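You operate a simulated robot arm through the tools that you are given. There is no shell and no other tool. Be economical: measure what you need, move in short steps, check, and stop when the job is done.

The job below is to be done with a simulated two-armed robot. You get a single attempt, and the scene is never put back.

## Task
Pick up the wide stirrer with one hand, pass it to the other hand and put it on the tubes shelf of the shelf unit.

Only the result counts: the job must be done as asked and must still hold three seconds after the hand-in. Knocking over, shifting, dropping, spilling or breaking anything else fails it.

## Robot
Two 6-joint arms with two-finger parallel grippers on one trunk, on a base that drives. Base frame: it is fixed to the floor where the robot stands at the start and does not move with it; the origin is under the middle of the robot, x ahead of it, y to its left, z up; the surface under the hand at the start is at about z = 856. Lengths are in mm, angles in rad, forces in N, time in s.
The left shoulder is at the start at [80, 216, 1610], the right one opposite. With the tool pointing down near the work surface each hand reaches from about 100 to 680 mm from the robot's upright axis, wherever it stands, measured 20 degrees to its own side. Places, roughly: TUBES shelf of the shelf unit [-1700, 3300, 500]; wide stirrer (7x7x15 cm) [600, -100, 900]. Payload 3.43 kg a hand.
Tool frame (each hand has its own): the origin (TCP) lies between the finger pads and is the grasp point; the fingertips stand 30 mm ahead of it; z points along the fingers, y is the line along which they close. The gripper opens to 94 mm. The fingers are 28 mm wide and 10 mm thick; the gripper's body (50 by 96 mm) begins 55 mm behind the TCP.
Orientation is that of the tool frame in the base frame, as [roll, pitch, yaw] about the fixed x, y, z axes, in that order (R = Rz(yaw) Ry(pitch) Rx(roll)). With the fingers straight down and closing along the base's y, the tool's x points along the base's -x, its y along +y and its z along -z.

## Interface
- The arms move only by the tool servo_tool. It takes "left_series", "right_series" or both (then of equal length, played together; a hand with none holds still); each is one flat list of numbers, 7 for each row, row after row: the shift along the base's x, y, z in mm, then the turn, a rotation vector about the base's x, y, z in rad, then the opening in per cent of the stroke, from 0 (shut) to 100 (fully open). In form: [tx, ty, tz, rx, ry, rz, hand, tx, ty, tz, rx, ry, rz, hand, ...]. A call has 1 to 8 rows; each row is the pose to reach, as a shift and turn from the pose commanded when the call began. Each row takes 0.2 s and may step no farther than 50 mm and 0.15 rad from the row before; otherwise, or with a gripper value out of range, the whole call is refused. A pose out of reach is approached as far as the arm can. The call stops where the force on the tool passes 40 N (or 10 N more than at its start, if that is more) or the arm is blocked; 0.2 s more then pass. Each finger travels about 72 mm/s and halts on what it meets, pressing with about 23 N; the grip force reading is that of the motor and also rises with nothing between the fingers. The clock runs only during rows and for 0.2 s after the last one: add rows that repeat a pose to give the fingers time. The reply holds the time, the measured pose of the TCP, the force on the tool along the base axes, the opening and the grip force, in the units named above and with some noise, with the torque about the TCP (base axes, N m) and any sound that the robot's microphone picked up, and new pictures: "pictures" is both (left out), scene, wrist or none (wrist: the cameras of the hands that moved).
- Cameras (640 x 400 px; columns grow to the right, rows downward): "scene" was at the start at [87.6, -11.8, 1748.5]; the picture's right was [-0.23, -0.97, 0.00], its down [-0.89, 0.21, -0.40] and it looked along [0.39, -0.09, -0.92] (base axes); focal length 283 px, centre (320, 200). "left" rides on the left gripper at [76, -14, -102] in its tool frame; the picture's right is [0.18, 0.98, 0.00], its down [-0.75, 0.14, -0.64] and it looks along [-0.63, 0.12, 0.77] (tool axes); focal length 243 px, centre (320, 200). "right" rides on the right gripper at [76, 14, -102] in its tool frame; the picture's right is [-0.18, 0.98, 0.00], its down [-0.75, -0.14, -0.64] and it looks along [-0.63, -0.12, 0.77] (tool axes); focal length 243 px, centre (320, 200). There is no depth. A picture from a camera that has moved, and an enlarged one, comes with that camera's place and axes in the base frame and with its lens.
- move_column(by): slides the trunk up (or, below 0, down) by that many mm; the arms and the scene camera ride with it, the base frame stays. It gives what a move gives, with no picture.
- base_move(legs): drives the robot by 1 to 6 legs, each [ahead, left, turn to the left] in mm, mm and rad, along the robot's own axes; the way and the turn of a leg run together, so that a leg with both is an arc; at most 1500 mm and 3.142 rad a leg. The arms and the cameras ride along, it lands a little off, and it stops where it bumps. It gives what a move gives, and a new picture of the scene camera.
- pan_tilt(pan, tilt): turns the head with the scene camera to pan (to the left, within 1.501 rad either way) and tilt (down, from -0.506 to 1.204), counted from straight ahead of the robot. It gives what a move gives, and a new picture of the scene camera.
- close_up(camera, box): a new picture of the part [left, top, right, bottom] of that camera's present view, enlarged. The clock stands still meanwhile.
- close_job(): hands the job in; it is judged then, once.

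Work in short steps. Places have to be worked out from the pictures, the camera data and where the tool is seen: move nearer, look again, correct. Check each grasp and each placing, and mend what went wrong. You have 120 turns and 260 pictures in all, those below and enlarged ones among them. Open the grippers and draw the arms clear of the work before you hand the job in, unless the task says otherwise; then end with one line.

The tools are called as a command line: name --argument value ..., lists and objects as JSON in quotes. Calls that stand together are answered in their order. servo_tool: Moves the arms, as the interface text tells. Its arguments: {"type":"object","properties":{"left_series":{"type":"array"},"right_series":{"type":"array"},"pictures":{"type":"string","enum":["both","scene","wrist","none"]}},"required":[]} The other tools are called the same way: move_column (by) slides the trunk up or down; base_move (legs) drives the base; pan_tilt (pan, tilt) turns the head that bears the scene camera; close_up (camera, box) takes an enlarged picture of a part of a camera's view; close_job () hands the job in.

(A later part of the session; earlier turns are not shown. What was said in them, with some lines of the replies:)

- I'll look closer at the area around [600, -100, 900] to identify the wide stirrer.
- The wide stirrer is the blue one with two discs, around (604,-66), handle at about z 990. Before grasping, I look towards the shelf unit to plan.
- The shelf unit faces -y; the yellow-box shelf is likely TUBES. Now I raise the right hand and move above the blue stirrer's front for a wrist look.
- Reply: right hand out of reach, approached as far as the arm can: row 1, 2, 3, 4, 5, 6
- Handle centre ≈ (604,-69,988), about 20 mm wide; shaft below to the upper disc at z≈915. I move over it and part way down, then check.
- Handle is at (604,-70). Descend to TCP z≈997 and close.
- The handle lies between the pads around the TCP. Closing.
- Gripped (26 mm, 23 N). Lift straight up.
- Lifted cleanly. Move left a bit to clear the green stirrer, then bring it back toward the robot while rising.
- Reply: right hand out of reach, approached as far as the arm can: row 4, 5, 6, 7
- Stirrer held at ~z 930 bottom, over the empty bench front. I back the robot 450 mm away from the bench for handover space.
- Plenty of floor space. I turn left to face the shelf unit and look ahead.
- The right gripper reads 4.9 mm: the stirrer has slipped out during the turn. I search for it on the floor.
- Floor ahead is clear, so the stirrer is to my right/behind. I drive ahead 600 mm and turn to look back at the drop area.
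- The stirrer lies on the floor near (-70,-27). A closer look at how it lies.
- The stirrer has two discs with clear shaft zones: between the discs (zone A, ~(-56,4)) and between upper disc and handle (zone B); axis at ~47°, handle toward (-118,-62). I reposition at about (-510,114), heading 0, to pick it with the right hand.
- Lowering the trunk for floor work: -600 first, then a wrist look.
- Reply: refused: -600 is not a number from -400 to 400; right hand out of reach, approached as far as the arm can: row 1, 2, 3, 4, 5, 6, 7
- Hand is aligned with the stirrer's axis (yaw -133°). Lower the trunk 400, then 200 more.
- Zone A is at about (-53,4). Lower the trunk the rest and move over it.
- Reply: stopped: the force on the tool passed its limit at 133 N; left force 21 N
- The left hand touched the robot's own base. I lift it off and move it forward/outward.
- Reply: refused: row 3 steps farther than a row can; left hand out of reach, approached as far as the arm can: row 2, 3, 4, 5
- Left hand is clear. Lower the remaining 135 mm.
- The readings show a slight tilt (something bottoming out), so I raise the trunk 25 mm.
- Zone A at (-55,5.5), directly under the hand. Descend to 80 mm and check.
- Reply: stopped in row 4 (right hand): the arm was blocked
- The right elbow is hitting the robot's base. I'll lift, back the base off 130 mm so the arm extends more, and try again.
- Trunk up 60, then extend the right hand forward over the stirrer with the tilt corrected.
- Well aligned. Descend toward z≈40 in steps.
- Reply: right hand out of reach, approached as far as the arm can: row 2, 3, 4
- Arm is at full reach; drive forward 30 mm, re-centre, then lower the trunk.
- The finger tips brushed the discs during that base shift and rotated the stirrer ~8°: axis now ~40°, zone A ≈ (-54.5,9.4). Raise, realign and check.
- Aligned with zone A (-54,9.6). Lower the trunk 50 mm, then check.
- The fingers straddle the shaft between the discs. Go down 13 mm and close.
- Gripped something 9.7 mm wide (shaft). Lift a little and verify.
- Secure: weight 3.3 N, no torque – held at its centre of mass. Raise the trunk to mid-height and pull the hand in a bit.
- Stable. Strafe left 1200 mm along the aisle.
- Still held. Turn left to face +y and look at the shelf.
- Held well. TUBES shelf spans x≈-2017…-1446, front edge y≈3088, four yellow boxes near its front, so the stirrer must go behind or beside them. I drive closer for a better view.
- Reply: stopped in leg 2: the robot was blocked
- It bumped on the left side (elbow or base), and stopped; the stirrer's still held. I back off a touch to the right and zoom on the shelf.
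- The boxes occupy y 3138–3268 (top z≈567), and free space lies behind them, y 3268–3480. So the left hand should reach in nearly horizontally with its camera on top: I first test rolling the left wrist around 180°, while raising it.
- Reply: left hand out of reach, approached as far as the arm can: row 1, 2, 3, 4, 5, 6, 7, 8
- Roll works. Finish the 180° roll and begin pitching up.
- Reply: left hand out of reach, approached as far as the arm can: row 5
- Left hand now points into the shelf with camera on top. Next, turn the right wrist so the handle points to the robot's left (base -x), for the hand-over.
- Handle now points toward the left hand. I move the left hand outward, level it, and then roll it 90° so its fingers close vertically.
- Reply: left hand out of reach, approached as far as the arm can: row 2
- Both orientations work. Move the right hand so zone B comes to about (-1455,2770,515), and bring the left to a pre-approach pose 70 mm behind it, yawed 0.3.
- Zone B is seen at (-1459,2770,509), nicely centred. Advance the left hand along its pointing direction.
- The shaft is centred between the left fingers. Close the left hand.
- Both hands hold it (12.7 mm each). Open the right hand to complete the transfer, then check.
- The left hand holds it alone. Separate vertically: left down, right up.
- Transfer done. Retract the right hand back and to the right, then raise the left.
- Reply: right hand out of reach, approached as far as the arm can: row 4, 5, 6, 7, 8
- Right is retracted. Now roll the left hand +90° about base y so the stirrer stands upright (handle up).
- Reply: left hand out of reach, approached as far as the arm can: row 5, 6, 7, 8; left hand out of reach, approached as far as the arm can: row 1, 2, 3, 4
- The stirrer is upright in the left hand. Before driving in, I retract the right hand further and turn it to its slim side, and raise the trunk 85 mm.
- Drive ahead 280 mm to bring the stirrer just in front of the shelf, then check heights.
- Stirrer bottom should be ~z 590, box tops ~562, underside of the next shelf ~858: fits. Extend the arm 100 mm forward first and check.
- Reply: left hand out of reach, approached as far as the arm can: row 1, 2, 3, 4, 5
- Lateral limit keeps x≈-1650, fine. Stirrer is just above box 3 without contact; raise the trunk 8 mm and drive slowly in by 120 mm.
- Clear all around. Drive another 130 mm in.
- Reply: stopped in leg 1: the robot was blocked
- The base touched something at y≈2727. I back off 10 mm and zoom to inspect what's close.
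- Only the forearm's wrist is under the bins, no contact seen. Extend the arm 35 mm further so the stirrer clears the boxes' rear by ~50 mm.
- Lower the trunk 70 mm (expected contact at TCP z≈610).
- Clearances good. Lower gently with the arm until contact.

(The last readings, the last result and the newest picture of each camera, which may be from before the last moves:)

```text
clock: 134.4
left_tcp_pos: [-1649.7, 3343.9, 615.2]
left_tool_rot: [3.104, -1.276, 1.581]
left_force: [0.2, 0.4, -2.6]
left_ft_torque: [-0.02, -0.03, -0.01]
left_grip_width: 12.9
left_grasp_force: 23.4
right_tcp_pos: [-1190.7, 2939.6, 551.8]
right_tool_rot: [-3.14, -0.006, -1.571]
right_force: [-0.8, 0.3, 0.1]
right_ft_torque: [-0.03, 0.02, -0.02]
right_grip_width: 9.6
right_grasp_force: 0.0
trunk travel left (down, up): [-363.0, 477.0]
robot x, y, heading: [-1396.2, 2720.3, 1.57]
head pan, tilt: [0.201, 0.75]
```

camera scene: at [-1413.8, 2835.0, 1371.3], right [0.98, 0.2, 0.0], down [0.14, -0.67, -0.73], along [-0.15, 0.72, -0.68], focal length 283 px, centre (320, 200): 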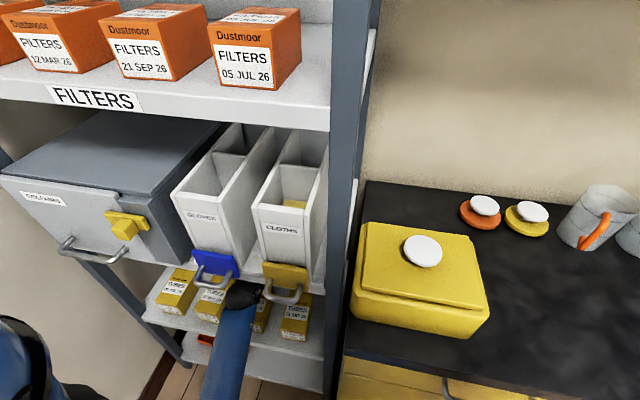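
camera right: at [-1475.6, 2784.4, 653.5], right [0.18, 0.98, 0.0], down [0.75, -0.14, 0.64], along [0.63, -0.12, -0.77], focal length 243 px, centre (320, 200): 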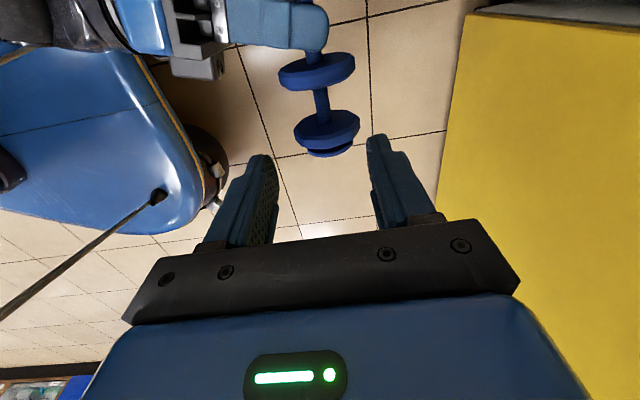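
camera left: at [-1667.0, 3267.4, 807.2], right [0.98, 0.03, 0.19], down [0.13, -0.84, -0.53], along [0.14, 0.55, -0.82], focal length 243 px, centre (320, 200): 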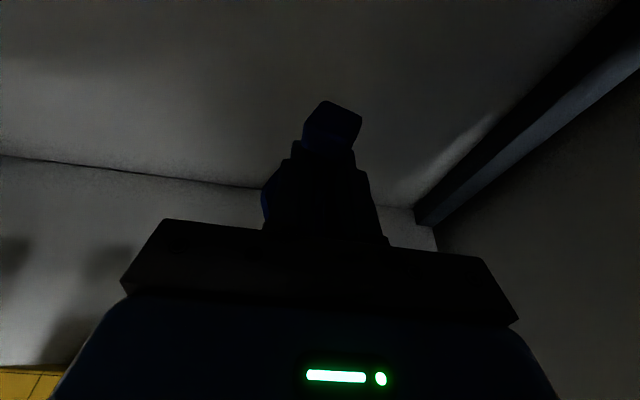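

servo_tool --left_series '[0, 0, -2, 0, 0, 0, 0, 0, 0, -4, 0, 0, 0, 0, 0, 0, -6, 0, 0, 0, 0]' --pictures "none"

```text
clock: 135.2
left_tcp_pos: [-1648.4, 3343.3, 612.1]
left_tool_rot: [3.103, -1.283, 1.583]
left_force: [0.2, -1.0, 3.5]
left_ft_torque: [-0.21, 0.09, 0.01]
left_grip_width: 12.5
left_grasp_force: 23.1
right_tcp_pos: [-1190.3, 2938.8, 550.8]
right_tool_rot: [-3.14, -0.006, -1.573]
right_force: [-1.0, 0.2, -0.4]
right_ft_torque: [0.02, 0.0, 0.02]
right_grip_width: 9.4
right_grasp_force: 0.0
trunk travel left (down, up): [-363.0, 477.0]
robot x, y, heading: [-1397.0, 2719.0, 1.572]
head pan, tilt: [0.201, 0.75]
```

Contact at z≈612 as expected. Press 2 mm more to settle it flat, then check.

servo_tool --left_series '[0, 0, -1, 0, 0, 0, 0, 0, 0, -2, 0, 0, 0, 0, 0, 0, -2, 0, 0, 0, 0]' --pictures "wrist"

```text
clock: 136.0
left_tcp_pos: [-1648.9, 3344.0, 611.1]
left_tool_rot: [3.106, -1.286, 1.581]
left_force: [0.7, 0.5, 16.0]
left_ft_torque: [-0.01, 0.17, 0.02]
left_grip_width: 12.8
left_grasp_force: 23.1
right_tcp_pos: [-1189.2, 2938.7, 552.2]
right_tool_rot: [-3.141, -0.002, -1.572]
right_force: [-0.2, 0.3, 0.1]
right_ft_torque: [-0.01, 0.02, 0.0]
right_grip_width: 9.2
right_grasp_force: 0.1
trunk travel left (down, up): [-363.0, 477.0]
robot x, y, heading: [-1395.0, 2720.9, 1.573]
head pan, tilt: [0.201, 0.75]
camera left: at [-1666.8, 3266.4, 713.7], right [0.98, 0.03, 0.19], down [0.13, -0.83, -0.54], along [0.14, 0.55, -0.82], focal length 243 px, centre (320, 200)
```

left: 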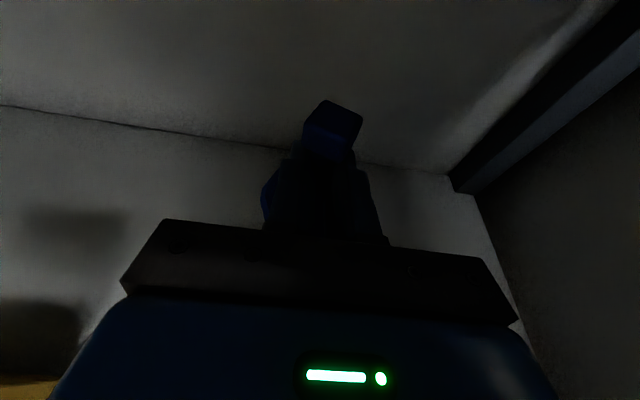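

Flat contact (torque ≈ 0). Ease 1 mm and open the left hand slowly.

servo_tool --left_series '[0, 0, 1, 0, 0, 0, 0, 0, 0, 1, 0, 0, 0, 16, 0, 0, 1, 0, 0, 0, 22, 0, 0, 1, 0, 0, 0, 35, 0, 0, 1, 0, 0, 0, 60, 0, 0, 1, 0, 0, 0, 60, 0, 0, 1, 0, 0, 0, 60]' --pictures "wrist"

```text
clock: 137.6
left_tcp_pos: [-1648.4, 3343.2, 609.0]
left_tool_rot: [3.103, -1.277, 1.585]
left_force: [-0.3, 0.3, -0.3]
left_ft_torque: [0.02, 0.02, -0.02]
left_grip_width: 56.5
left_grasp_force: 0.0
right_tcp_pos: [-1190.2, 2939.6, 551.6]
right_tool_rot: [-3.142, -0.006, -1.572]
right_force: [0.7, -0.2, 0.9]
right_ft_torque: [0.0, 0.0, -0.02]
right_grip_width: 9.4
right_grasp_force: 0.1
trunk travel left (down, up): [-363.0, 477.0]
robot x, y, heading: [-1398.0, 2719.1, 1.567]
head pan, tilt: [0.201, 0.75]
camera left: at [-1667.1, 3267.0, 711.5], right [0.98, 0.03, 0.19], down [0.13, -0.84, -0.53], along [0.14, 0.55, -0.82], focal length 243 px, centre (320, 200)
```

left: 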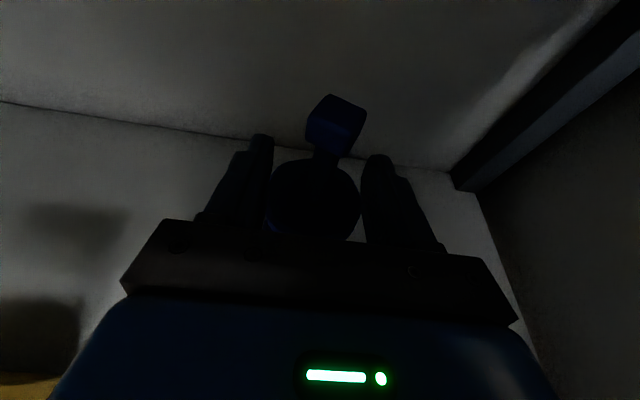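

It stands on its own. Withdraw the left hand straight back with slight rise, watching the stirrer.

servo_tool --left_series '[0, -12, 2, 0, 0, 0, 60, 0, -24, 5, 0, 0, 0, 60, 0, -36, 8, 0, 0, 0, 60, 0, -48, 12, 0, 0, 0, 60, 0, -60, 15, 0, 0, 0, 60, 0, -75, 18, 0, 0, 0, 60]' --pictures "wrist"

```text
clock: 139.0
left_tcp_pos: [-1648.6, 3268.4, 628.5]
left_tool_rot: [3.104, -1.277, 1.581]
left_force: [-0.4, -0.2, -0.7]
left_ft_torque: [-0.01, -0.01, -0.01]
left_grip_width: 56.0
left_grasp_force: 0.1
right_tcp_pos: [-1190.8, 2940.9, 551.9]
right_tool_rot: [-3.138, -0.005, -1.572]
right_force: [0.6, -0.7, -0.6]
right_ft_torque: [0.0, 0.01, 0.02]
right_grip_width: 9.4
right_grasp_force: 0.0
trunk travel left (down, up): [-363.0, 477.0]
robot x, y, heading: [-1394.9, 2718.7, 1.573]
head pan, tilt: [0.201, 0.75]
camera left: at [-1666.4, 3191.7, 729.8], right [0.98, 0.03, 0.19], down [0.13, -0.84, -0.53], along [0.14, 0.55, -0.82], focal length 243 px, centre (320, 200)
```

left: 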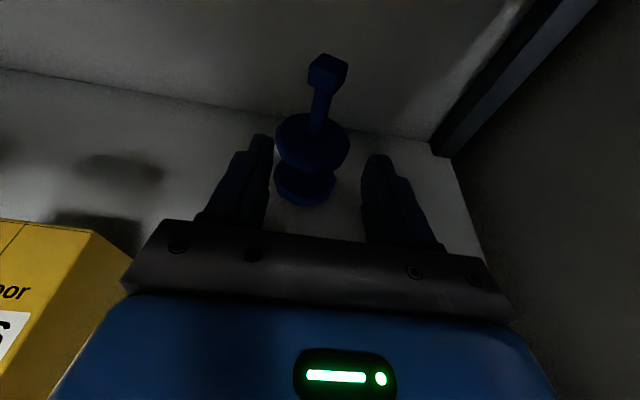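

The stirrer stands upright behind the boxes. Raise the trunk 30 mm and back the robot straight out.

move_column --by 30

base_move --legs '[[-350, 0, 0]]'

close_up --camera "scene" --box '[180, 120, 380, 300]'

```text
clock: 139.8
left_tcp_pos: [-1649.0, 3267.9, 657.3]
left_tool_rot: [3.104, -1.277, 1.584]
left_force: [0.0, 0.5, -0.3]
left_ft_torque: [0.0, -0.03, 0.0]
left_grip_width: 56.4
left_grasp_force: 0.0
right_tcp_pos: [-1190.6, 2939.7, 582.5]
right_tool_rot: [-3.14, -0.004, -1.573]
right_force: [-1.4, -0.4, -0.6]
right_ft_torque: [-0.01, -0.01, 0.02]
right_grip_width: 9.5
right_grasp_force: 0.1
trunk travel left (down, up): [-393.0, 447.0]
robot x, y, heading: [-1399.3, 2723.4, 1.571]
head pan, tilt: [0.201, 0.75]
```

```text
clock: 142.1
left_tcp_pos: [-1647.9, 2917.8, 657.0]
left_tool_rot: [3.104, -1.278, 1.584]
left_force: [-0.9, -0.1, 0.6]
left_ft_torque: [0.03, -0.02, 0.02]
left_grip_width: 56.5
left_grasp_force: 0.1
right_tcp_pos: [-1190.5, 2588.3, 581.7]
right_tool_rot: [-3.14, -0.005, -1.574]
right_force: [-0.1, 0.6, 0.3]
right_ft_torque: [0.02, 0.03, 0.0]
right_grip_width: 9.7
right_grasp_force: 0.0
trunk travel left (down, up): [-393.0, 447.0]
robot x, y, heading: [-1399.9, 2370.5, 1.568]
head pan, tilt: [0.201, 0.75]
camera scene: at [-1413.8, 2481.3, 1331.6], right [0.98, 0.2, 0.0], down [0.14, -0.67, -0.73], along [-0.14, 0.72, -0.68], focal length 283 px, centre (320, 200)
```

scene: 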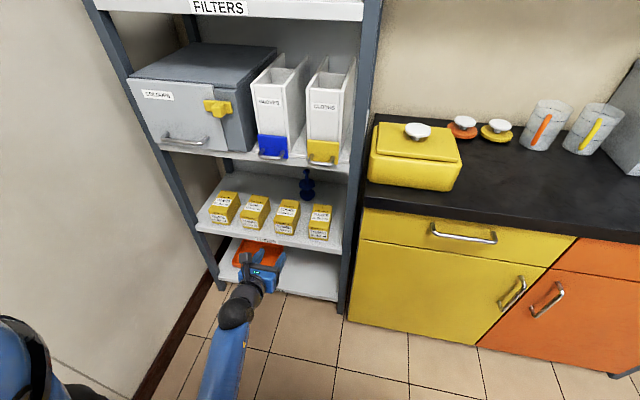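

```text
2.22 times, centred on (280, 210) of scene
camera zoom: at [-1413.8, 2481.3, 1331.6], right [0.98, 0.2, 0.0], down [0.14, -0.67, -0.73], along [-0.14, 0.72, -0.68], focal length 629 px, centre (409, 178)
```

zoom: 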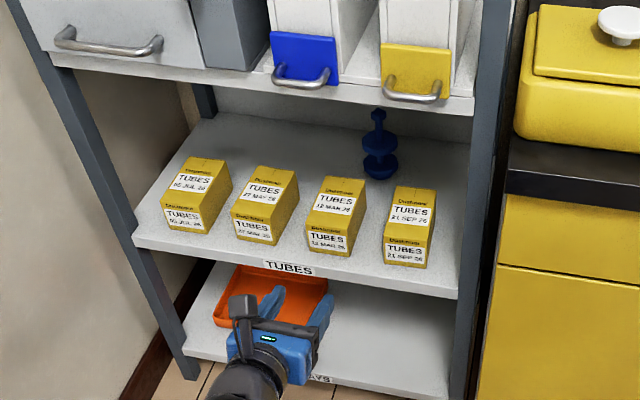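

The stirrer stands upright on the TUBES shelf with the boxes undisturbed. I open both grippers, with the arms already clear, then hand in.

servo_tool --left_series '[0, 0, 0, 0, 0, 0, 90, 0, 0, 0, 0, 0, 0, 100, 0, 0, 0, 0, 0, 0, 100, 0, 0, 0, 0, 0, 0, 100]' --right_series '[0, 0, 0, 0, 0, 0, 60, 0, 0, 0, 0, 0, 0, 100, 0, 0, 0, 0, 0, 0, 100, 0, 0, 0, 0, 0, 0, 100]' --pictures "none"

close_job

```text
clock: 143.1
left_tcp_pos: [-1648.0, 2918.0, 656.2]
left_tool_rot: [3.104, -1.276, 1.581]
left_force: [0.1, -1.5, 0.7]
left_ft_torque: [0.0, 0.0, 0.02]
left_grip_width: 94.1
left_grasp_force: 0.1
right_tcp_pos: [-1190.6, 2589.3, 581.0]
right_tool_rot: [-3.141, -0.006, -1.574]
right_force: [0.2, 0.2, 0.5]
right_ft_torque: [-0.05, 0.0, -0.01]
right_grip_width: 94.0
right_grasp_force: 0.1
trunk travel left (down, up): [-393.0, 447.0]
robot x, y, heading: [-1399.7, 2367.1, 1.569]
head pan, tilt: [0.201, 0.75]
```

```text
The job is handed in.
```

The wide stirrer is standing upright on the TUBES shelf, behind the yellow boxes, after a right-to-left hand-over. On the way, the right hand dropped it once and I picked it back up from the floor. The base also bumped something twice near the shelf, but nothing looked disturbed in the last picture of the shelf.
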